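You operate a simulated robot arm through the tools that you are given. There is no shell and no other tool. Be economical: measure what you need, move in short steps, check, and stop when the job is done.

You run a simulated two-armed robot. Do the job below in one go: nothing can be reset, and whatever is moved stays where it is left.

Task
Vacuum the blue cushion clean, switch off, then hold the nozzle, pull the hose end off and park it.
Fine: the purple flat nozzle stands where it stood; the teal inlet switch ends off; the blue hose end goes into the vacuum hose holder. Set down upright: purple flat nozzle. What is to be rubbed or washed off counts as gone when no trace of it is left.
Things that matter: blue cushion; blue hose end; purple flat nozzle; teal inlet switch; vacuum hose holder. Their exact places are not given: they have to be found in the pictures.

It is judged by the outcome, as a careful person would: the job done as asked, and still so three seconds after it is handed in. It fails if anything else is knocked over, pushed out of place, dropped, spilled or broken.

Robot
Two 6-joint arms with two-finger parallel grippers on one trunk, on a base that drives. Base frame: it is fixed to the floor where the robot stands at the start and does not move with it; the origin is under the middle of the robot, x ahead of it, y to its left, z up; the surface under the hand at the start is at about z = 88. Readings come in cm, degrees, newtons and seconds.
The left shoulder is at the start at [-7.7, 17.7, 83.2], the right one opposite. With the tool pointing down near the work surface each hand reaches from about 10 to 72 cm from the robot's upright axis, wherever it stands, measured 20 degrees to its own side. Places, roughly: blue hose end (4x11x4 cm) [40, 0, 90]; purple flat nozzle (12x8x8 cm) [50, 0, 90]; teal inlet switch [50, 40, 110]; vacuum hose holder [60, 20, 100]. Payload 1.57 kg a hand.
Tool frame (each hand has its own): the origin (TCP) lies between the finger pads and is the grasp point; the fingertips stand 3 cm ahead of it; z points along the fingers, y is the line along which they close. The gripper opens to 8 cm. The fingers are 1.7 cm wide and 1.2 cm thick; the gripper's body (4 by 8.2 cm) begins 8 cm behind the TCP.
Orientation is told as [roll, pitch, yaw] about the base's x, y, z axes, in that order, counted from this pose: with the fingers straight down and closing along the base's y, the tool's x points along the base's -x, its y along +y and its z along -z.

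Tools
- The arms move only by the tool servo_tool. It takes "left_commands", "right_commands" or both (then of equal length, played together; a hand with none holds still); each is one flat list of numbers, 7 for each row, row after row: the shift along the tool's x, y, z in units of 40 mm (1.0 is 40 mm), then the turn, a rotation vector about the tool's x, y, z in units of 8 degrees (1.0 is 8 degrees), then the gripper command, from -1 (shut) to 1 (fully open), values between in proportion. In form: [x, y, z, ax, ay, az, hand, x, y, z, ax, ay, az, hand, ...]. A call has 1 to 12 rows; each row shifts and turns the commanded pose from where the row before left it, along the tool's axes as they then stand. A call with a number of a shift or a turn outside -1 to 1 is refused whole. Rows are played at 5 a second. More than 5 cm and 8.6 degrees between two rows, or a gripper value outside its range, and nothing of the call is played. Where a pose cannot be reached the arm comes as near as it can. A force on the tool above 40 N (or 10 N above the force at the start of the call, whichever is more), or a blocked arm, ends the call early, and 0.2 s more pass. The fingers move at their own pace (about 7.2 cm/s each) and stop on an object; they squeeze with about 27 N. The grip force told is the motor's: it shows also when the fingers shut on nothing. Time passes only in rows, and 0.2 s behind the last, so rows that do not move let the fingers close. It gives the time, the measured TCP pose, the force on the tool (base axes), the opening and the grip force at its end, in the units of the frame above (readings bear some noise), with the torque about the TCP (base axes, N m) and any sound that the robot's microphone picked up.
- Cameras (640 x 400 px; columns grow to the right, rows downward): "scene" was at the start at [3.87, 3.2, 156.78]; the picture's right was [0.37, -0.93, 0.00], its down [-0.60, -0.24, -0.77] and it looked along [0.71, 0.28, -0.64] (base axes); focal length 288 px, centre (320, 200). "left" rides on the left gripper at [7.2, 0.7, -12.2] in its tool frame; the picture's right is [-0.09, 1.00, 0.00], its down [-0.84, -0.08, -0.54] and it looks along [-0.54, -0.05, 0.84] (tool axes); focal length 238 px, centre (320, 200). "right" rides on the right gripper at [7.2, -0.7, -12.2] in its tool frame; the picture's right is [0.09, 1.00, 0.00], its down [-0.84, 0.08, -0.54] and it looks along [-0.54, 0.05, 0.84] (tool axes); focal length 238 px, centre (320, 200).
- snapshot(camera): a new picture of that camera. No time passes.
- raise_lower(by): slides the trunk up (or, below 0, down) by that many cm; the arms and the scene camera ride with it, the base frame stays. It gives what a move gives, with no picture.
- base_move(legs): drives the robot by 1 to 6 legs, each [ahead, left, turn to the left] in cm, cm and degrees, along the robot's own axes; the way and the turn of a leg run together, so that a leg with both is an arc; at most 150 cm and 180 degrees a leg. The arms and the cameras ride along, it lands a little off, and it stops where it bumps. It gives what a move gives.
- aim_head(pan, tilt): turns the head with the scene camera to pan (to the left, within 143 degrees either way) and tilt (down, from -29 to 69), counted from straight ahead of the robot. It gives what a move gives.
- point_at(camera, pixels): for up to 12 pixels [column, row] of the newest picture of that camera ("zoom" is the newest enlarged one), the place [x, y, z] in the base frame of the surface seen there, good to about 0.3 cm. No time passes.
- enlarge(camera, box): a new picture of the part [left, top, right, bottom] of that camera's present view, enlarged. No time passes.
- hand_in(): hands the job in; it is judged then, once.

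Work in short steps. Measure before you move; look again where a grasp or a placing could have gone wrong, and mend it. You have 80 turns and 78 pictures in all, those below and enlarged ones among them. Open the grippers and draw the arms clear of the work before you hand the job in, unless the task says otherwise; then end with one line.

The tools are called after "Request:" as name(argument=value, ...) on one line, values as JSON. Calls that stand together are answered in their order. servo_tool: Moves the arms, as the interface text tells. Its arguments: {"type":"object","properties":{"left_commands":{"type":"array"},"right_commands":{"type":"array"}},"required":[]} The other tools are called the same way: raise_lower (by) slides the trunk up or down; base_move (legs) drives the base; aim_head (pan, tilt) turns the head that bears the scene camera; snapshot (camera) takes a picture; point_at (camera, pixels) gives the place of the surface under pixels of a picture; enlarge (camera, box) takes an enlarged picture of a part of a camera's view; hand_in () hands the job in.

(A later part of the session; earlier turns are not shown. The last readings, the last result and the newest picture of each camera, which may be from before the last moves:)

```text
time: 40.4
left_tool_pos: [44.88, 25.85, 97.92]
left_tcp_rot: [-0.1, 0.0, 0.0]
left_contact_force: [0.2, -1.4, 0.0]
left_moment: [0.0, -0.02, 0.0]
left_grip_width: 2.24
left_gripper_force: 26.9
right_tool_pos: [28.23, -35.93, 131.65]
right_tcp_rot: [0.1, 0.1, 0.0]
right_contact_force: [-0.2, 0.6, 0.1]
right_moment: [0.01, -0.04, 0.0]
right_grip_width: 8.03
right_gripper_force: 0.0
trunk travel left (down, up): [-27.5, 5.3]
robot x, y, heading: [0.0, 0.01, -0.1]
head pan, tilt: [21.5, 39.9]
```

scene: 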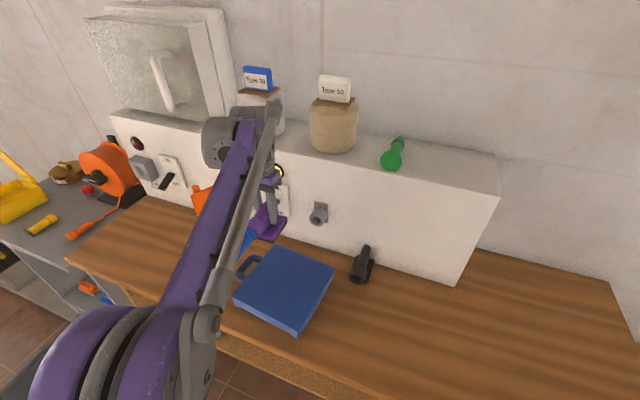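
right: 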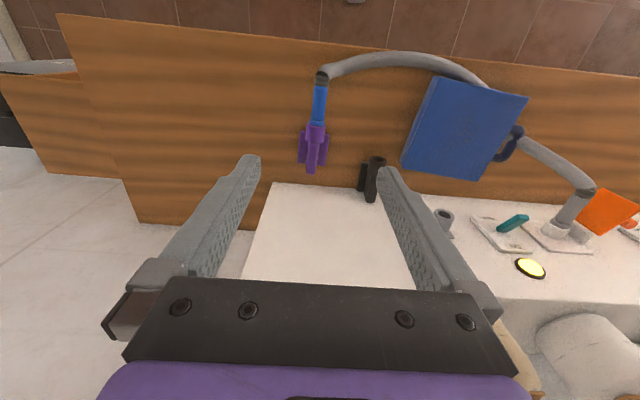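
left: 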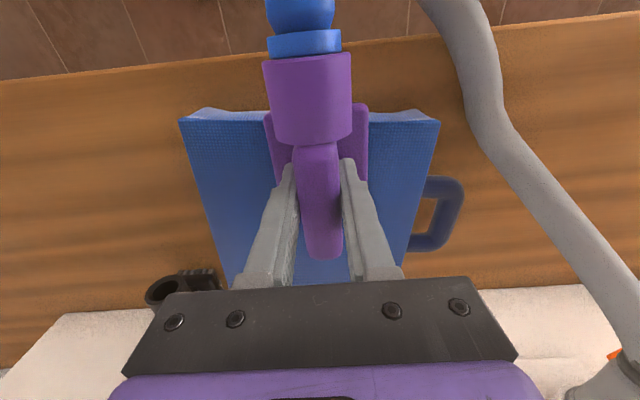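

I lift and move to the (45, 33) spot, which left the cushion visible to the scene camera.

Request:
servo_tool(left_commands=[0, 0, -0.5, 0, 0, 0, -1, 0, 0, -0.8, 0, 0, 0, -1, 0, 0, -0.8, 0, 0, 0, -1, 0, 0.8, -0.5, 0, 0, 0, -1, 0, 0.9, -0.5, 0, 0, 0, -1, 0, 0.3, 0, 0, 0, 0, -1, 0, 0, 0, 0, 0, 0, -1])

Request:
enlarge(camera="scene", box=[260, 255, 330, 310])

Request:
snapshot(camera="left")

```text
time: 42.0
left_tool_pos: [44.97, 33.89, 110.48]
left_tcp_rot: [0.1, 0.0, 0.0]
left_contact_force: [0.0, 0.0, -2.7]
left_moment: [0.0, -0.09, -0.02]
left_grip_width: 2.25
left_gripper_force: 26.7
right_tool_pos: [28.22, -36.0, 131.53]
right_tcp_rot: [0.0, 0.0, 0.0]
right_contact_force: [0.3, 0.2, -0.3]
right_moment: [-0.01, 0.0, -0.03]
right_grip_width: 7.99
right_gripper_force: 0.1
trunk travel left (down, up): [-27.5, 5.3]
robot x, y, heading: [0.14, -0.0, 0.0]
head pan, tilt: [21.5, 39.9]
```

```text
7.27 times, centred on (295, 282) of scene
```

zoom: 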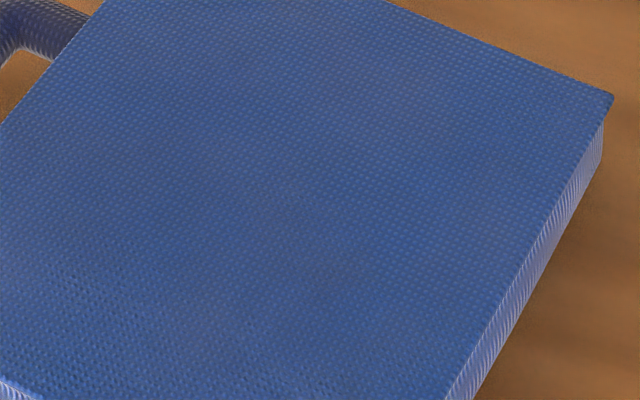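

```text
44 pictures are left
```

left: 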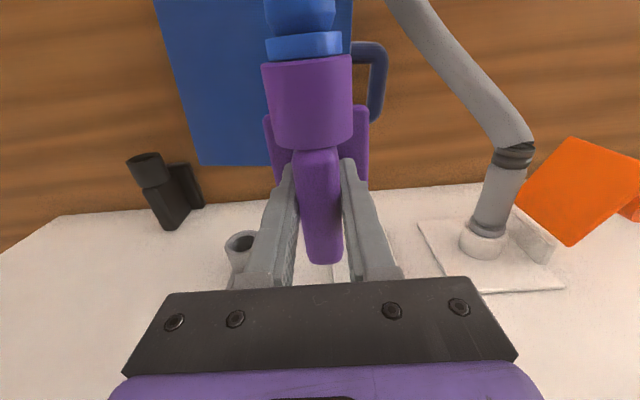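

Grains are gone; I zoom tighter to check for any faint remaining trace.

Request:
enlarge(camera="scene", box=[272, 264, 312, 294])

Request:
enlarge(camera="scene", box=[235, 245, 340, 335])

```text
13.33 times, centred on (292, 279) of scene
```

zoom: 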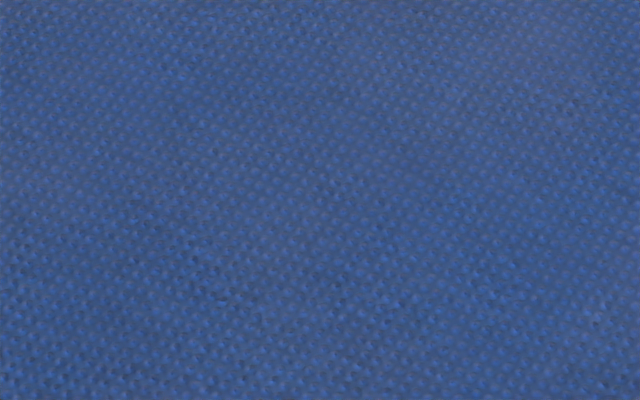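

```text
4.44 times, centred on (288, 290) of scene
```

zoom: 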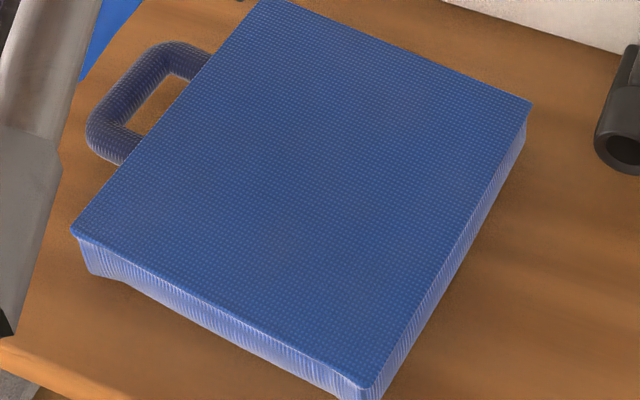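

Only very faint mottling is left, maybe fabric. To be safe I do another set of slow contact lanes.

Request:
servo_tool(left_commands=[0, -0.85, 0, 0, 0, 0, -1, 0, 0, 0.9, 0, 0, 0, -1, 0, 0, 0.9, 0, 0, 0, -1, 0, 0, 0.8, 0, 0, 0, -1, 0, 0, 0.3, 0, 0, 0, -1, 0, 0, 0.15, 0, 0, 0, -1, 0, 0, 0.09, 0, 0, 0, -1, 0, 0, 0, 0, 0, 0, -1])

Request:
servo_tool(left_commands=[0.27, 0, 0, 0, 0, 0, -1, 0.27, 0, 0, 0, 0, 0, -1, 0.27, 0, 0, 0, 0, 0, -1, 0.27, 0, 0, 0, 0, 0, -1, 0.27, 0, 0, 0, 0, 0, -1, 0.27, 0, 0, 0, 0, 0, -1, 0.27, 0, 0, 0, 0, 0, -1, 0.27, 0, 0, 0, 0, 0, -1, 0.27, 0, 0, 0, 0, 0, -1, 0.2, 0, 0, 0, 0, 0, -1, 0, -0.3, 0, 0, 0, 0, -1, 0, -0.3, 0, 0, 0, 0, -1])

Request:
servo_tool(left_commands=[-0.27, 0, 0.03, 0, 0, 0, -1, -0.27, 0, 0, 0, 0, 0, -1, -0.27, 0, 0, 0, 0, 0, -1, -0.27, 0, 0, 0, 0, 0, -1, -0.27, 0, 0, 0, 0, 0, -1, -0.27, 0, 0, 0, 0, 0, -1, -0.27, 0, 0, 0, 0, 0, -1, -0.27, 0, 0, 0, 0, 0, -1, -0.27, 0, 0, 0, 0, 0, -1, -0.27, 0, 0, 0, 0, 0, -1, 0, -0.3, 0, 0, 0, 0, -1, 0, -0.3, 0, 0, 0, 0, -1])

Request:
servo_tool(left_commands=[0.27, 0, 0.03, 0, 0, 0, -1, 0.27, 0, 0, 0, 0, 0, -1, 0.27, 0, 0, 0, 0, 0, -1, 0.27, 0, 0, 0, 0, 0, -1, 0.27, 0, 0, 0, 0, 0, -1, 0.27, 0, 0, 0, 0, 0, -1, 0.27, 0, 0, 0, 0, 0, -1, 0.27, 0, 0, 0, 0, 0, -1, 0.27, 0, 0, 0, 0, 0, -1, 0.2, 0, 0, 0, 0, 0, -1, 0, -0.3, 0, 0, 0, 0, -1, 0, -0.3, 0, 0, 0, 0, -1])

Request:
servo_tool(left_commands=[-0.27, 0, 0.03, 0, 0, 0, -1, -0.27, 0, 0, 0, 0, 0, -1, -0.27, 0, 0, 0, 0, 0, -1, -0.27, 0, 0, 0, 0, 0, -1, -0.27, 0, 0, 0, 0, 0, -1, -0.27, 0, 0, 0, 0, 0, -1, -0.27, 0, 0, 0, 0, 0, -1, -0.27, 0, 0, 0, 0, 0, -1, -0.27, 0, 0, 0, 0, 0, -1, -0.27, 0, 0, 0, 0, 0, -1, 0, 0, -0.5, 0, 0, 0, -1, 0, 0, -0.8, 0, 0, 0, -1])

```text
time: 43.8
left_tool_pos: [44.88, 30.36, 97.86]
left_tcp_rot: [0.2, 0.0, 0.0]
left_contact_force: [5.7, 2.8, 25.0]
left_moment: [-0.05, 0.25, -0.01]
left_grip_width: 2.29
left_gripper_force: 27.2
right_tool_pos: [28.1, -36.11, 131.59]
right_tcp_rot: [0.1, -0.1, 0.0]
right_contact_force: [-0.2, 0.8, 0.1]
right_moment: [0.03, -0.02, 0.0]
right_grip_width: 8.02
right_gripper_force: 0.1
trunk travel left (down, up): [-27.5, 5.3]
robot x, y, heading: [0.21, -0.25, -0.4]
head pan, tilt: [21.5, 39.9]
```

```text
time: 46.4
left_tool_pos: [34.23, 27.93, 97.79]
left_tcp_rot: [0.0, 0.1, 0.0]
left_contact_force: [-2.1, 4.9, 12.1]
left_moment: [0.17, 0.12, -0.06]
left_grip_width: 2.27
left_gripper_force: 27.1
right_tool_pos: [28.04, -36.03, 131.57]
right_tcp_rot: [0.1, 0.0, 0.0]
right_contact_force: [0.5, 0.2, -0.4]
right_moment: [0.02, -0.01, -0.01]
right_grip_width: 8.04
right_gripper_force: 0.1
trunk travel left (down, up): [-27.5, 5.3]
robot x, y, heading: [-0.39, -0.02, -0.1]
head pan, tilt: [21.5, 39.9]
```

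```text
time: 49.0
left_tool_pos: [45.14, 25.57, 97.68]
left_tcp_rot: [0.1, -0.1, 0.0]
left_contact_force: [-0.6, 3.7, 10.2]
left_moment: [0.08, 0.2, -0.09]
left_grip_width: 2.26
left_gripper_force: 27.2
right_tool_pos: [28.15, -36.08, 131.54]
right_tcp_rot: [0.0, 0.0, 0.0]
right_contact_force: [-0.4, 0.3, -0.7]
right_moment: [0.03, 0.0, 0.01]
right_grip_width: 8.02
right_gripper_force: 0.0
trunk travel left (down, up): [-27.5, 5.3]
robot x, y, heading: [0.28, -0.03, 0.1]
head pan, tilt: [21.5, 39.9]
```

```text
time: 49.6
left_tool_pos: [43.19, 25.24, 97.74]
left_tcp_rot: [-0.2, -0.1, 0.1]
left_contact_force: [4.0, -1.8, 22.0]
left_moment: [0.02, 0.62, 0.1]
left_grip_width: 2.27
left_gripper_force: 27.2
right_tool_pos: [28.08, -36.22, 131.55]
right_tcp_rot: [0.1, 0.0, 0.1]
right_contact_force: [-0.4, -1.2, -0.2]
right_moment: [-0.03, -0.07, 0.04]
right_grip_width: 8.0
right_gripper_force: 0.1
trunk travel left (down, up): [-27.5, 5.3]
robot x, y, heading: [-0.21, -0.12, -0.0]
head pan, tilt: [21.5, 39.9]
stopped in row 3 (left hand): the force on the tool passed its limit at 41 N (the readings are from after the stop); the commanded pose is now the measured one
```

```text
time: 52.2
left_tool_pos: [53.95, 25.86, 102.58]
left_tcp_rot: [0.0, -0.2, 0.0]
left_contact_force: [-12.1, 3.5, -30.9]
left_moment: [0.18, -0.12, -0.26]
left_grip_width: 2.29
left_gripper_force: 27.0
right_tool_pos: [28.24, -35.97, 131.55]
right_tcp_rot: [0.0, 0.0, -0.1]
right_contact_force: [0.7, -0.5, 0.3]
right_moment: [0.01, -0.01, 0.01]
right_grip_width: 7.99
right_gripper_force: 0.0
trunk travel left (down, up): [-27.5, 5.3]
robot x, y, heading: [0.47, -0.08, 0.1]
head pan, tilt: [21.5, 39.9]
```

The stop shifted my commanded path and the nozzle overran to x≈54, now pressing up (force -31 N) under the holder. I look before moving.

Request:
snapshot(camera="scene")

Request:
snapshot(camera="left")

```text
41 pictures are left
```

scene: 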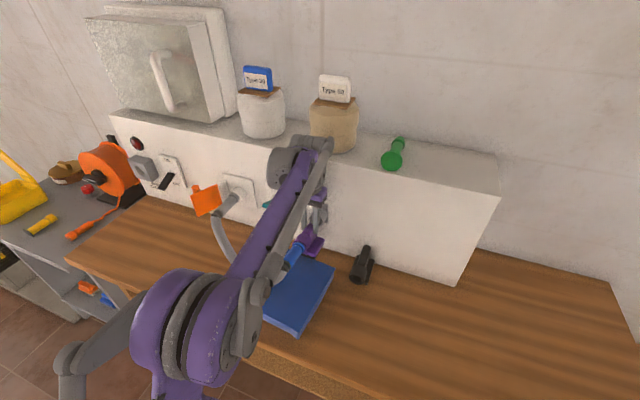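

```text
40 pictures are left
```

left: 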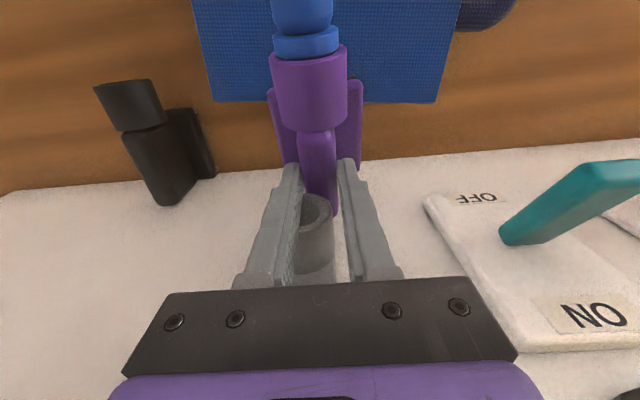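

The bar is caught under the holder between the fingers. I lower slightly and retreat straight back.

Request:
servo_tool(left_commands=[0, 0, 0.2, 0, 0, 0, -1, 0, 0, 0.2, 0, 0, 0, -1, 0.4, 0, 0, 0, 0, 0, -1, 0.6, 0, 0, 0, 0, 0, -1, 0.8, 0, 0, 0, 0, 0, -1, 0.8, 0, -0.4, 0, 0, 0, -1, 0.3, 0, -0.8, 0, 0, 0, -1, 0, 0, 0, 0, 0, 0, -1])

Request:
snapshot(camera="left")

Request:
enlarge(camera="scene", box=[240, 150, 400, 350])

```text
time: 54.0
left_tool_pos: [42.27, 25.7, 105.77]
left_tcp_rot: [0.0, -0.1, 0.0]
left_contact_force: [0.2, 0.3, -3.0]
left_moment: [0.0, -0.03, 0.0]
left_grip_width: 2.25
left_gripper_force: 27.4
right_tool_pos: [28.16, -36.02, 131.5]
right_tcp_rot: [0.0, 0.0, 0.0]
right_contact_force: [-0.4, -0.5, 0.6]
right_moment: [-0.04, -0.02, 0.01]
right_grip_width: 8.0
right_gripper_force: 0.0
trunk travel left (down, up): [-27.5, 5.3]
robot x, y, heading: [-0.35, 0.24, 0.2]
head pan, tilt: [21.5, 39.9]
```

```text
39 pictures are left
```

left: 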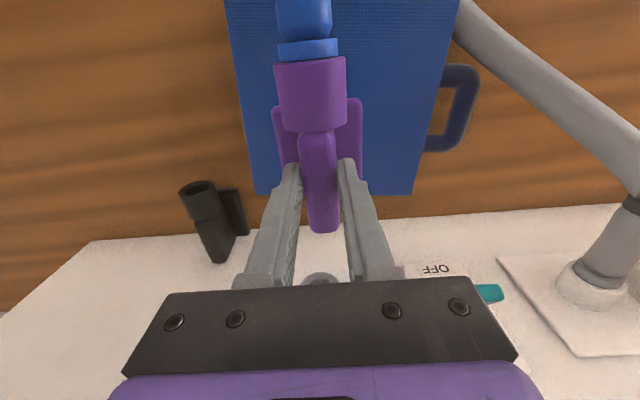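

```text
2.00 times, centred on (320, 250) of scene
```

zoom: 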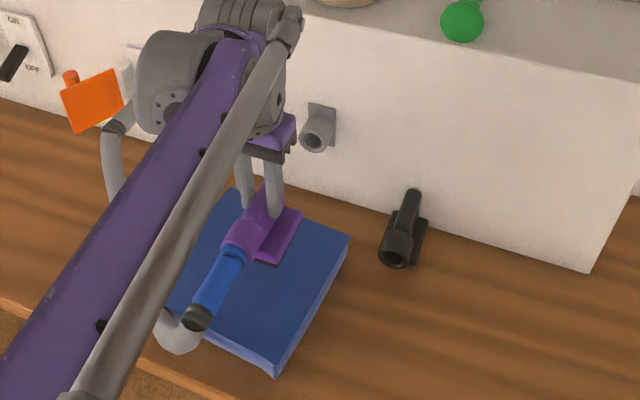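

Freed; holder and cushion look unmoved. The nozzle slid in the grip, so I measure its current pose.

Request:
point_at(camera="left", pixels=[[317, 145], [320, 180], [323, 222], [312, 100], [283, 115], [283, 150], [353, 115], [355, 150], [305, 15], [260, 186], [410, 186], [360, 130]])

Request:
enlarge(camera="scene", box=[230, 240, 340, 340])

```text
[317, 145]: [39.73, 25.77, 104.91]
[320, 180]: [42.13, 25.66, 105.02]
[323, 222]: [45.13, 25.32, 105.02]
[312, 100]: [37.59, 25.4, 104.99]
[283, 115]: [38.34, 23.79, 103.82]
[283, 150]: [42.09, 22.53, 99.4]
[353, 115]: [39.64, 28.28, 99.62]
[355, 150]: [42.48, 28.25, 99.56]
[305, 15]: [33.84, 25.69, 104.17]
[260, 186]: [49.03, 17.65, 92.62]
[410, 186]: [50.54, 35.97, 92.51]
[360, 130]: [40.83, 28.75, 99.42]
```

```text
4.00 times, centred on (285, 290) of scene
```

zoom: 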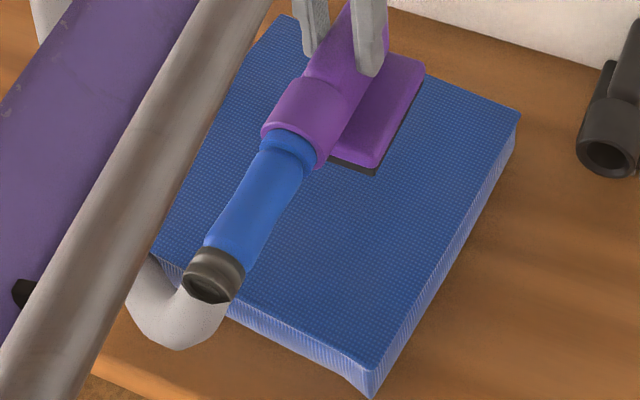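

Cushion is clean and unmoved (corners at the same pixels). The nozzle is level; bar top is 0.8 cm below TCP and yawed about -3°. I carry it back toward its original spot.

Request:
servo_tool(left_commands=[0.2, -0.95, 0, 0, 0, 0, -1, 0, -0.95, 0, 0, 0, 0, -1, 0, -0.95, 0, 0, 0, 0, -1, 0, -0.95, 0, 0, 0, 0, -1, 0, -0.95, 0, 0, 0, 0, -1, 0, -0.95, 0, 0, 0, 0, -1, 0, -0.95, 0, 0, 0, 0, -1, 0, -0.9, 0, 0, 0, 0, -1, -0.6, 0, 0, 0, 0, -0.31, -1, -0.6, 0, 0.2, 0, 0, 0, -1, -0.55, 0, 0.3, 0, 0, 0, -1, 0, 0, 0, 0, 0, 0, -1])

Request:
snapshot(camera="left")

```text
time: 56.6
left_tool_pos: [48.72, -4.59, 103.94]
left_tcp_rot: [0.0, -0.2, 2.4]
left_contact_force: [-0.1, -0.1, -2.4]
left_moment: [0.01, -0.06, 0.0]
left_grip_width: 2.26
left_gripper_force: 27.2
right_tool_pos: [28.05, -36.15, 131.54]
right_tcp_rot: [0.0, 0.0, 0.0]
right_contact_force: [-0.3, -0.3, 0.8]
right_moment: [0.03, 0.04, -0.01]
right_grip_width: 8.0
right_gripper_force: 0.1
trunk travel left (down, up): [-27.5, 5.3]
robot x, y, heading: [-0.02, -0.1, -0.0]
head pan, tilt: [21.5, 39.9]
```

```text
36 pictures are left
```

left: 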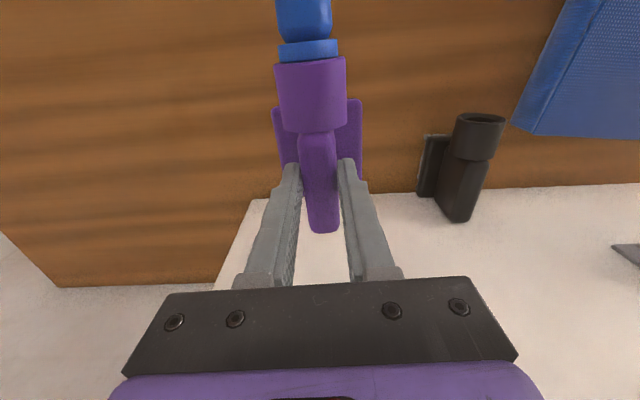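

I check nozzle points against the original ones (bar 45.3→51.4, y -4.45→-4.66; plate y -7.6…-1.3).

Request:
point_at(camera="left", pixels=[[316, 133], [317, 145], [320, 180], [323, 222], [324, 228], [354, 110], [358, 150], [278, 115], [352, 102], [276, 110]])

```text
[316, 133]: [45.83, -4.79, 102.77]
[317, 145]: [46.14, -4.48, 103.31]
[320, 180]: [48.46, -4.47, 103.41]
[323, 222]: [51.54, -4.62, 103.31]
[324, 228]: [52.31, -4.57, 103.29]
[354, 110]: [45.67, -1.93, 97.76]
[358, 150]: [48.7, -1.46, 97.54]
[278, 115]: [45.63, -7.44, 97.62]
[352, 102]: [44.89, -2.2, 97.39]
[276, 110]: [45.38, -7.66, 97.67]
```

Aligned within ~0.3 cm. I shift x back 0.3 and lower 7.5 cm onto the table.

Request:
servo_tool(left_commands=[0.08, 0, 0.6, 0, 0, 0, -1, 0, 0, 0.6, 0, 0, 0, -1, 0, 0, 0.5, 0, 0, 0, -1, 0, 0, 0.12, 0, 0, 0, -1, 0, 0, 0.06, 0, 0, 0, -1, 0, 0, 0, 0, 0, 0, -1])

```text
time: 58.0
left_tool_pos: [48.38, -4.59, 96.45]
left_tcp_rot: [0.1, -0.3, 2.4]
left_contact_force: [7.0, -0.5, 19.0]
left_moment: [0.05, -0.64, -0.04]
left_grip_width: 2.26
left_gripper_force: 27.2
right_tool_pos: [28.03, -36.15, 131.66]
right_tcp_rot: [0.0, 0.0, 0.0]
right_contact_force: [0.3, 0.4, 0.1]
right_moment: [0.04, 0.01, 0.01]
right_grip_width: 8.0
right_gripper_force: 0.1
trunk travel left (down, up): [-27.5, 5.3]
robot x, y, heading: [-0.28, -0.06, 0.0]
head pan, tilt: [21.5, 39.9]
```

On the table. I relieve, open partly, and raise clear.

Request:
servo_tool(left_commands=[0, 0, -0.04, 0, 0, 0, -1, 0, 0, 0, 0, 0, 0, 0.1, 0, 0, 0, 0, 0, 0, 0.1, 0, 0, -0.3, 0, 0, 0, 0.1, 0, 0, -0.8, 0, 0, 0, 0.1, 0, 0, -1, 0, 0, 0, 0.1, 0, 0, -0.6, 0, 0, 0.31, 0.1, 0, 0, 0, 0, 0, 0, 0.1])

Request:
snapshot(camera="left")

```text
time: 59.8
left_tool_pos: [48.33, -4.5, 107.32]
left_tcp_rot: [-0.1, -0.2, -0.1]
left_contact_force: [-0.2, -0.2, 0.8]
left_moment: [-0.04, 0.02, 0.01]
left_grip_width: 4.4
left_gripper_force: 0.1
right_tool_pos: [28.09, -36.09, 131.56]
right_tcp_rot: [0.0, 0.0, 0.1]
right_contact_force: [0.6, -0.5, -0.3]
right_moment: [-0.02, 0.03, 0.02]
right_grip_width: 8.01
right_gripper_force: 0.0
trunk travel left (down, up): [-27.5, 5.3]
robot x, y, heading: [0.06, 0.34, 0.2]
head pan, tilt: [21.5, 39.9]
```

```text
35 pictures are left
```

left: 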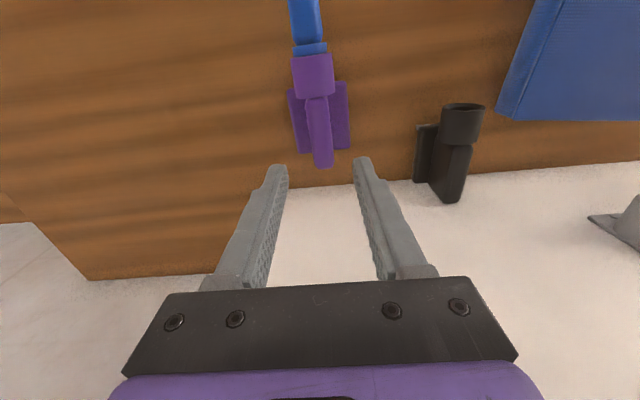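

Nozzle is standing. I measure its pose.

Request:
point_at(camera="left", pixels=[[316, 103], [319, 130], [323, 160], [291, 92], [344, 84], [349, 145], [299, 150], [311, 70], [306, 20], [302, 5]])

```text
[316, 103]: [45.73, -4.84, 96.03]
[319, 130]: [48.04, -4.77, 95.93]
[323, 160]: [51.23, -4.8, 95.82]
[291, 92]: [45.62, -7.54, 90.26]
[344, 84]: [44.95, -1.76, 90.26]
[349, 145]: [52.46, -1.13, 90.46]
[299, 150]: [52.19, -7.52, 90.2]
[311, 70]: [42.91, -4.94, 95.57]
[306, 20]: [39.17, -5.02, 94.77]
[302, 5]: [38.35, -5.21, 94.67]
```

Nozzle is within ~0.3 cm of its place, a few degrees of yaw off (I'll trim while holding it). Next the switch: I travel at z≈113 to y≈37 with fingers shut.

Request:
servo_tool(left_commands=[0.3, 0, -0.8, 0, 0, 0, -1, 0.3, 0.6, -0.65, 0, 0, 0, -1, 0, 1, 0, 0, 0, 0, -1, 0, 1, 0, 0, 0, 0, -1, 0, 1, 0, 0, 0, 0, -1, 0, 1, 0, 0, 0, 0, -1, 0, 1, 0, 0, 0, 0, -1, 0, 1, 0, 0, 0, 0, -1, 0, 1, 0, 0, 0, 0, -1, 0, 1, 0, 0, 0, 0, -1, 0, 1, 0, 0, 0, 0, -1, 0, 0.75, 0, 0, 0, 0, -1])

Request:
snapshot(camera="left")

```text
time: 62.4
left_tool_pos: [45.64, 37.0, 113.24]
left_tcp_rot: [-0.1, -0.3, -0.1]
left_contact_force: [0.1, -0.2, -0.1]
left_moment: [0.02, 0.0, 0.02]
left_grip_width: 0.0
left_gripper_force: 20.4
right_tool_pos: [28.17, -36.03, 131.46]
right_tcp_rot: [0.0, 0.0, -0.1]
right_contact_force: [0.0, 0.3, 0.3]
right_moment: [0.01, 0.01, 0.0]
right_grip_width: 8.01
right_gripper_force: 0.1
trunk travel left (down, up): [-27.5, 5.3]
robot x, y, heading: [0.19, -0.03, -0.1]
head pan, tilt: [21.5, 39.9]
```

```text
34 pictures are left
```

left: 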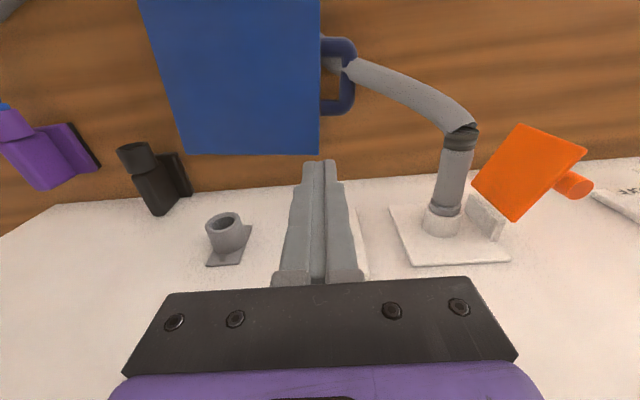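

Aligned with the lever at y 37. I move forward to x≈53, and meanwhile measure the holder in this picture.

Request:
point_at(camera="left", pixels=[[210, 226], [241, 220], [222, 214], [228, 237], [225, 222], [213, 248], [243, 243], [228, 250], [217, 261], [240, 230]])

Request:
enlarge(camera="left", box=[190, 195, 270, 275])

Request:
servo_tool(left_commands=[-0.8, 0, 0, 0, 0, 0, -1, -0.8, 0, 0, 0, 0, 0, -1, -0.2, 0, 0.2, 0, 0, 0, -1, 0, 0, 0.1, 0, 0, 0, -1])

```text
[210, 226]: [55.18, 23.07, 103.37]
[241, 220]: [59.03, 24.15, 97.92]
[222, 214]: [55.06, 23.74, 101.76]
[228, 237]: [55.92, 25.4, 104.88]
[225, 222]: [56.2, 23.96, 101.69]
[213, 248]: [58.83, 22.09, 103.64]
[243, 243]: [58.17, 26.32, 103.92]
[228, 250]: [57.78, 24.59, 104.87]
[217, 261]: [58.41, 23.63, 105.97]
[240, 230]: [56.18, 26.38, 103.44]
```

```text
5.00 times, centred on (230, 235) of left
```

zoom: 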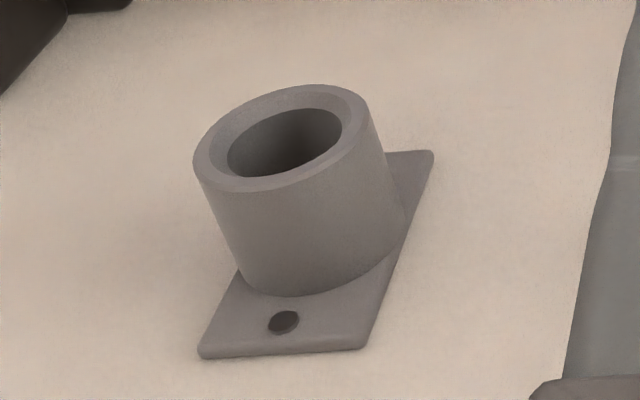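

```text
time: 63.4
left_tool_pos: [53.0, 36.75, 111.78]
left_tcp_rot: [0.0, -0.1, 0.0]
left_contact_force: [0.8, 0.0, 0.5]
left_moment: [0.0, 0.01, -0.03]
left_grip_width: 0.0
left_gripper_force: 20.6
right_tool_pos: [28.2, -36.13, 131.58]
right_tcp_rot: [-0.1, 0.0, 0.0]
right_contact_force: [-0.4, 0.4, 0.4]
right_moment: [0.0, 0.04, 0.0]
right_grip_width: 7.99
right_gripper_force: 0.0
trunk travel left (down, up): [-27.5, 5.3]
robot x, y, heading: [0.02, 0.12, 0.2]
head pan, tilt: [21.5, 39.9]
```

At (53, 36.8, 111.8), above the lever. I push down in small steps to TCP z≈105.5.

Request:
servo_tool(left_commands=[0, 0, 0.25, 0, 0, 0, -1, 0, 0, 0.25, 0, 0, 0, -1, 0, 0, 0.25, 0, 0, 0, -1, 0, 0, 0.25, 0, 0, 0, -1, 0, 0, 0.25, 0, 0, 0, -1, 0, 0, 0.2, 0, 0, 0, -1, 0, 0, 0.1, 0, 0, 0, -1])

Request:
snapshot(camera="scene")

Request:
snapshot(camera="left")

```text
time: 65.0
left_tool_pos: [52.87, 36.76, 105.94]
left_tcp_rot: [0.1, -0.3, 0.0]
left_contact_force: [-1.4, 2.6, 32.2]
left_moment: [0.07, -0.28, 0.06]
left_grip_width: 0.01
left_gripper_force: 21.3
right_tool_pos: [27.89, -36.23, 131.61]
right_tcp_rot: [0.1, -0.1, 0.0]
right_contact_force: [-0.4, 0.6, 0.1]
right_moment: [0.01, -0.01, 0.03]
right_grip_width: 8.02
right_gripper_force: 0.1
trunk travel left (down, up): [-27.5, 5.3]
robot x, y, heading: [-0.15, 0.07, -0.2]
head pan, tilt: [21.5, 39.9]
```

```text
32 pictures are left
```

scene: 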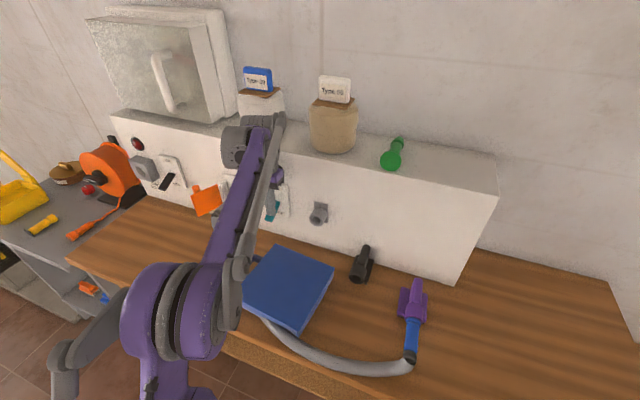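

```text
31 pictures are left
```

left: 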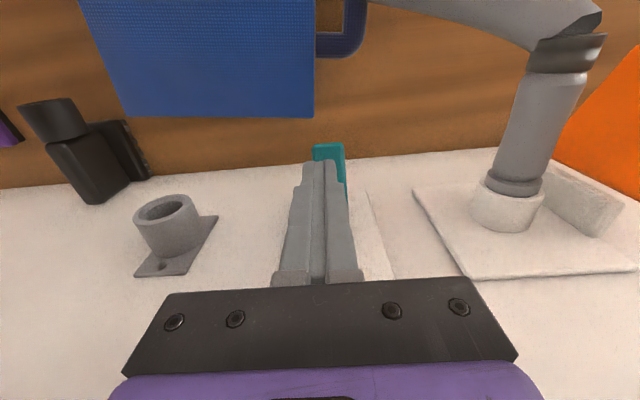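

The lever hit its end stop (32 N). I raise, retreat and check the lamp.

Request:
servo_tool(left_commands=[0, 0, -0.5, 0, 0, 0, -1, 0, 0, -0.8, 0, 0, 0, -1, 0, 0, -0.5, 0, 0, 0, -1, 0.8, 0, 0, 0, 0, 0, -1, 1, 0, 0, 0, 0, 0, -1, 1, -0.5, 0, 0, 0, 0, 0, 0.8, -0.5, 0, 0, 0, 0, 0, 0, -0.5, 0, 0, 0, 0, 0, 0, 0, 0, 0, 0, 0, 0])

Request:
snapshot(camera="left")

Request:
enlarge(camera="scene", box=[230, 150, 340, 230])

```text
time: 67.0
left_tool_pos: [38.61, 30.94, 112.91]
left_tcp_rot: [0.0, -0.1, -0.1]
left_contact_force: [0.0, -0.2, -0.2]
left_moment: [-0.03, 0.05, 0.0]
left_grip_width: 3.99
left_gripper_force: 0.1
right_tool_pos: [28.15, -36.08, 131.43]
right_tcp_rot: [0.0, 0.0, 0.0]
right_contact_force: [0.2, 0.5, -0.2]
right_moment: [0.04, -0.01, 0.02]
right_grip_width: 8.0
right_gripper_force: 0.0
trunk travel left (down, up): [-27.5, 5.3]
robot x, y, heading: [0.05, 0.2, -0.1]
head pan, tilt: [21.5, 39.9]
```

```text
30 pictures are left
```

left: 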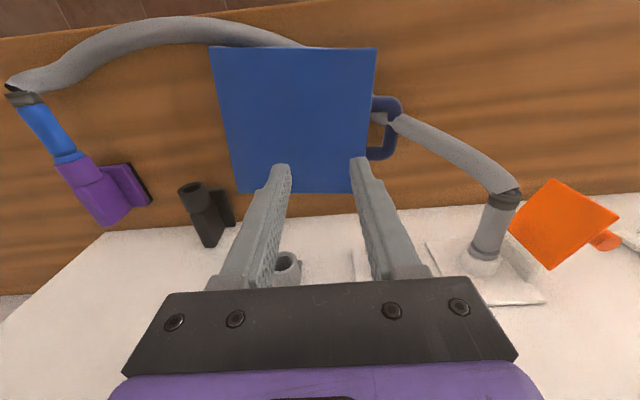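

```text
5.00 times, centred on (285, 190) of scene
```

zoom: 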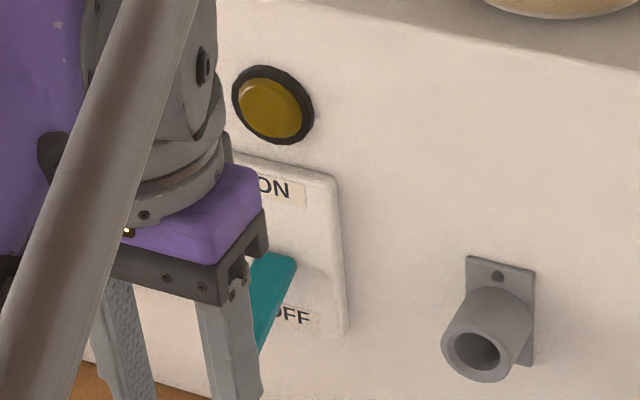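

Lamp is dark: vacuum off. I measure the holder's rim and tube in this zoom.

Request:
point_at(camera="zoom", pixels=[[448, 342], [506, 358], [480, 376], [478, 324], [476, 350], [475, 265], [525, 280], [528, 355], [490, 292], [500, 305], [470, 305], [510, 330]])

Request:
enlarge(camera="scene", box=[300, 192, 345, 232])

```text
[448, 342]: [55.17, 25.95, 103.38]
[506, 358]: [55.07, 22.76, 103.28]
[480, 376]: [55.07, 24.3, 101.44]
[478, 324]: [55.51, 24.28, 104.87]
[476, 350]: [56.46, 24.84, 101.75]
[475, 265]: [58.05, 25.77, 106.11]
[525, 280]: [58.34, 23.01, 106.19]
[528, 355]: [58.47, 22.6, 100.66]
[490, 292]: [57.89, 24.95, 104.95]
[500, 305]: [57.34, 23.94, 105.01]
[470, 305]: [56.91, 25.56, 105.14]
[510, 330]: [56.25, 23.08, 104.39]
```

```text
10.00 times, centred on (322, 212) of scene
```

zoom: 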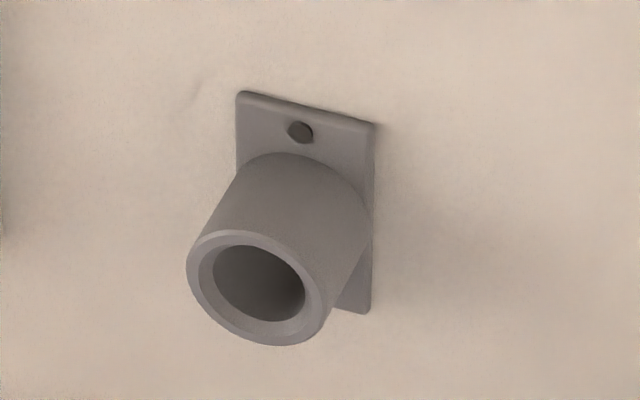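

Holder: rim centre ≈ (55.1, 24.35, 103.2), axis along x, bore ≈2.6 cm. Now the right hand goes over the nozzle bar.

Request:
servo_tool(right_commands=[-0.51, 0.785, 0.5, 0, 0, 0, 0.2, -0.51, 0.785, 0.5, 0, 0, 0, 0.2, -0.51, 0.785, 0.5, 0, 0, 0, 0.2, -0.51, 0.785, 0.5, 0, 0, 0, 0.2, -0.51, 0.785, 0.5, 0, 0, 0, 0.2, -0.51, 0.785, 0.5, 0, 0, 0, 0.2, -0.51, 0.785, 0.5, 0, 0, 0, 0.2, -0.51, 0.785, 0.5, 0, 0, 0, 0.2, -0.51, 0.785, 0.5, 0, 0, 0, 0.2, -0.51, 0.785, 0.5, 0, 0, 0, 0.2, 0, 0, 0.8, 0, 0, 0, 0.2, 0, 0, 0, 0, 0, 0, 0.2])

Request:
snapshot(camera="right")

```text
time: 69.6
left_tool_pos: [38.73, 31.11, 112.81]
left_tcp_rot: [0.0, -0.1, 0.0]
left_contact_force: [-0.1, -0.2, 0.0]
left_moment: [-0.02, -0.01, -0.03]
left_grip_width: 4.0
left_gripper_force: 0.1
right_tool_pos: [48.67, -4.54, 108.34]
right_tcp_rot: [0.0, 0.0, 0.0]
right_contact_force: [-0.9, -1.0, 0.2]
right_moment: [0.04, -0.03, 0.01]
right_grip_width: 4.81
right_gripper_force: 0.0
trunk travel left (down, up): [-27.5, 5.3]
robot x, y, heading: [0.44, -0.05, -0.1]
head pan, tilt: [21.5, 39.9]
```

```text
27 pictures are left
```

right: 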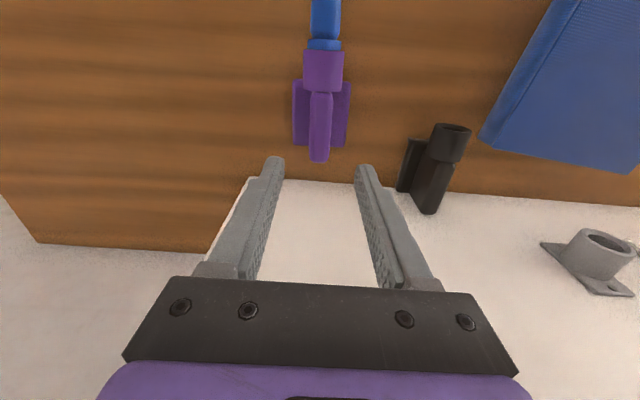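

Bar centred. I lower to z≈94 and grip with the right hand, then look.

Request:
servo_tool(right_commands=[-0.12, -0.05, 0.9, 0, 0, 0, 0.2, 0, 0, 0.9, 0, 0, 0, 0.2, 0, 0, 0.9, 0, 0, 0, 0.2, 0, 0, 0.6, 0, 0, 0, 0.2, 0, 0, 0.27, 0, 0, 0, 0.2, 0, 0, 0, 0, 0, 0, 0.2, 0, 0, 0, 0, 0, 0, -1, 0, 0, 0, 0, 0, 0, -1, 0, 0, 0, 0, 0, 0, -1, 0, 0, 0, 0, 0, 0, -1])

Request:
snapshot(camera="right")

Request:
snapshot(camera="scene")

```text
time: 71.8
left_tool_pos: [38.73, 31.1, 112.81]
left_tcp_rot: [-0.1, 0.0, 0.1]
left_contact_force: [-0.4, 0.0, 0.5]
left_moment: [0.02, -0.01, 0.03]
left_grip_width: 3.99
left_gripper_force: 0.1
right_tool_pos: [48.96, -4.81, 94.16]
right_tcp_rot: [0.0, 0.1, 0.0]
right_contact_force: [0.4, -0.5, -0.6]
right_moment: [0.01, -0.1, -0.02]
right_grip_width: 2.27
right_gripper_force: 26.9
trunk travel left (down, up): [-27.5, 5.3]
robot x, y, heading: [-0.13, -0.2, -0.0]
head pan, tilt: [21.5, 39.9]
```

```text
26 pictures are left
```

right: 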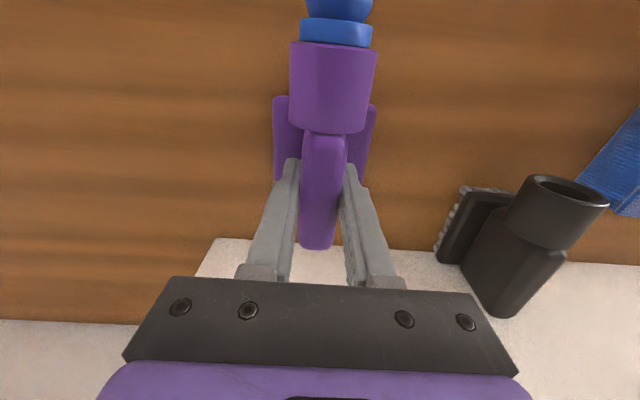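

```text
25 pictures are left
```

scene: 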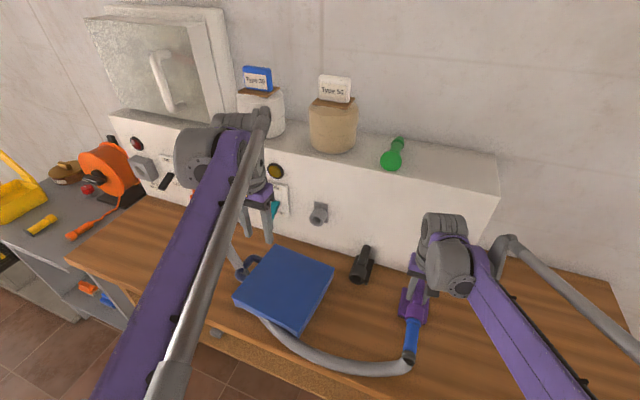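

Firm grip. I trim the nozzle to its original pose: lift 3 mm, yaw -3°, shift slightly, and set down.

Request:
servo_tool(right_commands=[0, 0, -0.08, 0, 0, 0, -1, 0.08, 0.07, 0, 0, 0, 0.38, -1, 0, 0, 0.08, 0, 0, 0, -1, 0, 0, 0, 0, 0, 0, -1])

Request:
enlarge(camera="scene", box=[370, 270, 450, 370])

```text
time: 72.8
left_tool_pos: [38.7, 30.93, 112.8]
left_tcp_rot: [-0.1, -0.3, 0.1]
left_contact_force: [0.3, 0.7, -0.6]
left_moment: [-0.01, -0.01, -0.01]
left_grip_width: 3.99
left_gripper_force: 0.1
right_tool_pos: [48.67, -4.5, 94.07]
right_tcp_rot: [-0.1, 0.0, -3.1]
right_contact_force: [1.7, 0.6, 7.7]
right_moment: [0.02, 0.23, 0.05]
right_grip_width: 2.26
right_gripper_force: 27.2
trunk travel left (down, up): [-27.5, 5.3]
robot x, y, heading: [-0.35, 0.08, 0.3]
head pan, tilt: [21.5, 39.9]
```

```text
4.00 times, centred on (410, 320) of scene
```

zoom: 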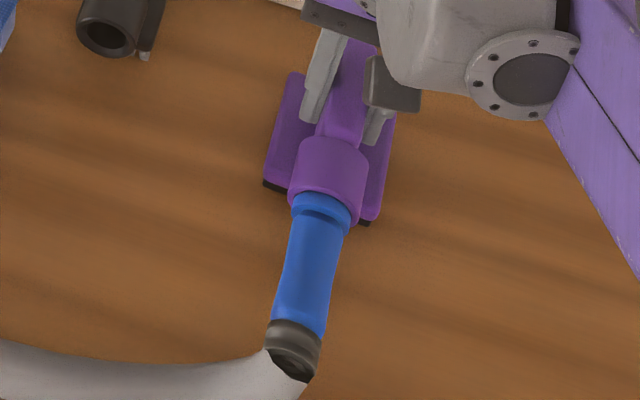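

That matches the original picture almost exactly. I measure the blue hose end for the left grasp.

Request:
point_at(camera="zoom", pixels=[[322, 205], [318, 230], [312, 260], [305, 295], [299, 322], [292, 350], [283, 295], [326, 300], [290, 250], [340, 255]])

```text
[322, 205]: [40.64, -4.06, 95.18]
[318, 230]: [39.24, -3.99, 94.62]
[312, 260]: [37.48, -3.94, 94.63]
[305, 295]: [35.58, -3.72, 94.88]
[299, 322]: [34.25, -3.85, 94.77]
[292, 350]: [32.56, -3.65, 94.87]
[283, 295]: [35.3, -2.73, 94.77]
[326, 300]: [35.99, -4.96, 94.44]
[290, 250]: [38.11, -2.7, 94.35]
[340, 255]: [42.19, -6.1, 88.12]
```

Hose axis: y≈-3.9, z≈93.2 centre, yaw -3°, blue shaft x 34–40.5. I bring the left hand over it, tilted back 20° and yawed -3° to stay clear of the right hand.

Request:
servo_tool(left_commands=[0, -0.9, 0, 0, 0, 0.375, 0.5, 0, -0.97, 0, 0, -0.83, 0, 0.5, 0, -0.97, 0, 0, -0.83, 0, 0.5, 0, -0.97, 0, 0, -0.84, 0, 0.5, 0, -0.97, 0, 0, 0, 0, 0.5, 0, -0.97, 0, 0, 0, 0, 0.5, 0, -0.97, 0, 0, 0, 0, 0.5, 0, -0.97, 0, 0, 0, 0, 0.5, 0, -0.97, 0, 0, 0, 0, 0.5, 0, 0, 0, 0, 0, 0, 0.5])

Request:
snapshot(camera="left")

Request:
snapshot(camera="scene")

```text
time: 74.8
left_tool_pos: [37.12, -0.64, 113.15]
left_tcp_rot: [1.2, -20.3, -2.6]
left_contact_force: [-2.3, 31.8, 10.8]
left_moment: [-0.61, -0.08, 0.11]
left_grip_width: 3.09
left_gripper_force: 0.1
right_tool_pos: [48.54, -4.93, 94.14]
right_tcp_rot: [0.1, -0.1, -3.6]
right_contact_force: [1.1, 2.1, 17.4]
right_moment: [0.06, 0.15, -0.15]
right_grip_width: 2.25
right_gripper_force: 27.4
trunk travel left (down, up): [-27.5, 5.3]
robot x, y, heading: [-0.22, 0.29, 0.2]
head pan, tilt: [21.5, 39.9]
stopped in row 9 (left hand): the force on the tool passed its limit at 50 N (the readings are from after the stop); the commanded pose is now the measured one
```

```text
23 pictures are left
```

left: 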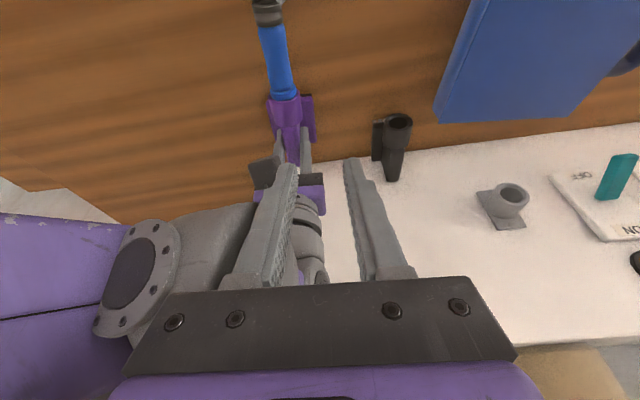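

```text
22 pictures are left
```

scene: 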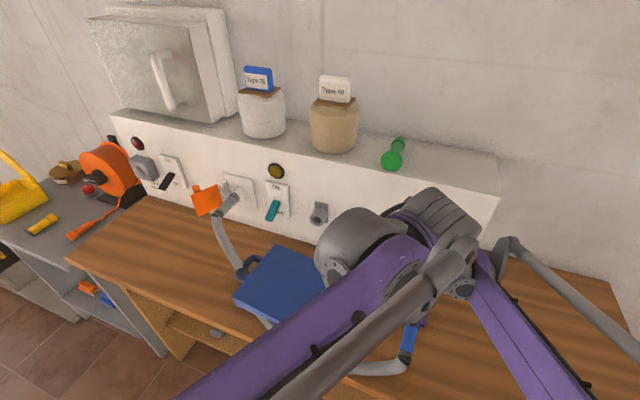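

The left finger touched the right wrist (visible at (140,270)). I back off to +y and measure where the right wrist sits.

Request:
point_at(camera="left", pixels=[[135, 270], [165, 230], [115, 325], [210, 215], [240, 240], [260, 175], [310, 245], [315, 195], [50, 250], [272, 60], [285, 95], [20, 330]])

Request:
servo_tool(left_commands=[0, 0.6, 0, 0, 0, 0, 0.5, 0, 0.9, 0, 0, 0, 0, 0.5, 0, 0.9, 0, 0, 0, 0, 0.5, 0, 0, 0, 0, 0, 0, 0.5])

Request:
snapshot(camera="right")

```text
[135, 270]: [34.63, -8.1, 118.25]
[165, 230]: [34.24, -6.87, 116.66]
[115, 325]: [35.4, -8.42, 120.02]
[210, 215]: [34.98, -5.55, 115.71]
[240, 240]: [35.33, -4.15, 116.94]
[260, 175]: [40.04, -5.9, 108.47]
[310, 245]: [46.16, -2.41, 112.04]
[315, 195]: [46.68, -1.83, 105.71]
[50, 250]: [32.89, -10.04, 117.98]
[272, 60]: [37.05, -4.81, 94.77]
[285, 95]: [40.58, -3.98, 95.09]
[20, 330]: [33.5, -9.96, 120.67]
```

```text
time: 75.8
left_tool_pos: [37.6, 8.79, 113.1]
left_tcp_rot: [0.7, -20.3, -2.8]
left_contact_force: [-0.4, -1.3, -0.1]
left_moment: [0.0, -0.04, -0.01]
left_grip_width: 5.99
left_gripper_force: 0.1
right_tool_pos: [48.59, -4.75, 94.03]
right_tcp_rot: [0.1, 0.0, -3.4]
right_contact_force: [2.0, -6.4, 19.5]
right_moment: [-0.27, -0.09, 0.01]
right_grip_width: 2.28
right_gripper_force: 26.7
trunk travel left (down, up): [-27.5, 5.3]
robot x, y, heading: [0.23, -0.01, -0.0]
head pan, tilt: [21.5, 39.9]
```

```text
21 pictures are left
```

right: 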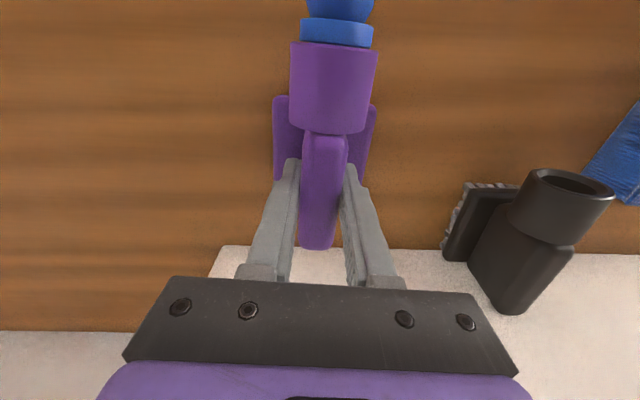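

The right wrist sits over the hose at z≥105, so I'll grasp from the left side: undo the pitch, roll 45° so the fingers point down-right, and move to a pre-grasp point.

Request:
servo_tool(left_commands=[0, 0, 0, 0, 0.84, 0, 0.1, 0, 0, 0, 0, 0.84, 0, 0.1, 0, 0, 0, 0, 0.84, 0, 0.1, 0, 0, 0, 0.94, 0, 0, 0.1, 0, 0, 0, 0.94, 0, 0, 0.1, 0, 0, 0, 0.94, 0, 0, 0.1, 0, 0, 0, 0.94, 0, 0, 0.1, 0, 0, 0, 0.94, 0, 0, 0.1, 0, 0, 0, 0.93, 0, 0, 0.1, 0.08, 0.43, 0.76, 0, 0, 0, 0.1, 0.08, 0.43, 0.76, 0, 0, 0, 0.1, 0.08, 0.43, 0.7, 0, 0, 0, 0.1])

Request:
snapshot(camera="left")

```text
time: 78.4
left_tool_pos: [36.64, 6.28, 103.23]
left_tcp_rot: [-44.3, -0.1, -2.5]
left_contact_force: [0.3, -0.1, 0.3]
left_moment: [0.0, -0.02, 0.01]
left_grip_width: 4.41
left_gripper_force: 0.1
right_tool_pos: [48.58, -4.72, 94.15]
right_tcp_rot: [0.1, 0.0, -3.4]
right_contact_force: [0.2, -1.1, 16.9]
right_moment: [-0.13, 0.18, -0.01]
right_grip_width: 2.27
right_gripper_force: 26.9
trunk travel left (down, up): [-27.5, 5.3]
robot x, y, heading: [0.07, -0.04, -0.1]
head pan, tilt: [21.5, 39.9]
```

```text
20 pictures are left
```

left: 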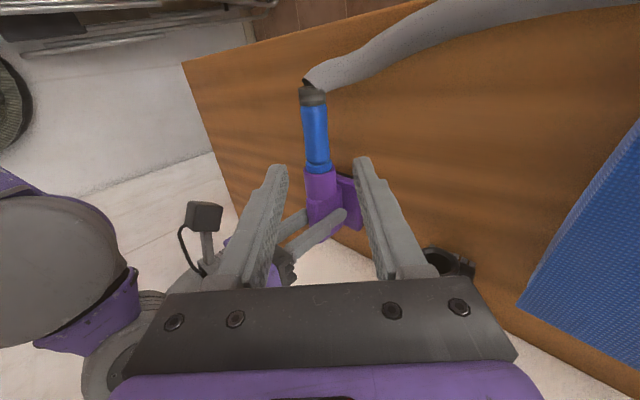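

Clear view of the hose end at (313,120)–(320,165). I measure its side facing the hand.

Request:
point_at(camera="left", pixels=[[312, 102], [313, 115], [315, 130], [318, 150], [320, 167], [305, 130], [325, 130], [311, 95]])

```text
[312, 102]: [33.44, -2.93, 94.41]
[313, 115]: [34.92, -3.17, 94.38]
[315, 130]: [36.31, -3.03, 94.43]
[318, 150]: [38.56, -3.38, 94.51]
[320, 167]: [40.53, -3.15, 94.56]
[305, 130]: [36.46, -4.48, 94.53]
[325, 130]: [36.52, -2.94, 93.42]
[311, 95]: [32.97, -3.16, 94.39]
```

I advance 13.8 cm along the tool axis to the hose (TCP ≈ (36.3, -3.7, 93.75)) and then close.

Request:
servo_tool(left_commands=[0, -0.09, 0.8, 0, 0, 0, 0.1, 0, 0, 0.8, 0, 0, 0, 0.1, 0, 0, 0.7, 0, 0, 0, 0.1, 0, 0, 0.6, 0, 0, 0, 0.1, 0, 0, 0.35, 0, 0, 0, 0.1, 0, 0, 0.18, 0, 0, 0, 0.1, 0, 0, 0, 0, 0, 0, 0.1])

Request:
snapshot(camera="left")

```text
time: 80.0
left_tool_pos: [36.06, -3.43, 93.55]
left_tcp_rot: [-44.4, -0.2, -2.5]
left_contact_force: [-0.6, 0.2, 0.3]
left_moment: [-0.02, -0.02, 0.02]
left_grip_width: 4.38
left_gripper_force: 0.1
right_tool_pos: [48.64, -4.92, 94.16]
right_tcp_rot: [0.1, 0.0, -3.4]
right_contact_force: [-1.7, -2.2, 14.2]
right_moment: [-0.13, 0.05, 0.0]
right_grip_width: 2.27
right_gripper_force: 26.8
trunk travel left (down, up): [-27.5, 5.3]
robot x, y, heading: [-0.23, -0.02, 0.0]
head pan, tilt: [21.5, 39.9]
```

```text
19 pictures are left
```

left: 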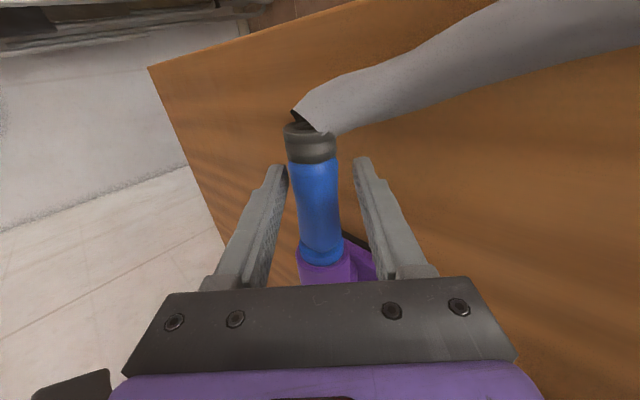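

Hose is between the pads, ~0.3 cm off centre; I nudge and close.

Request:
servo_tool(left_commands=[0, -0.06, 0, 0, 0, 0, 0.1, 0, 0, 0, 0, 0, 0, -1, 0, 0, 0, 0, 0, 0, -1, 0, 0, 0, 0, 0, 0, -1])

```text
time: 81.0
left_tool_pos: [36.15, -3.81, 93.71]
left_tcp_rot: [-44.4, -0.1, -2.5]
left_contact_force: [1.0, -3.8, 6.9]
left_moment: [-0.25, -0.1, -0.1]
left_grip_width: 2.9
left_gripper_force: 27.3
right_tool_pos: [48.63, -4.81, 94.04]
right_tcp_rot: [0.1, 0.0, -3.3]
right_contact_force: [-1.4, 0.5, 9.5]
right_moment: [-0.12, -0.29, -0.08]
right_grip_width: 2.26
right_gripper_force: 27.0
trunk travel left (down, up): [-27.5, 5.3]
robot x, y, heading: [-0.4, -0.01, -0.2]
head pan, tilt: [21.5, 39.9]
```

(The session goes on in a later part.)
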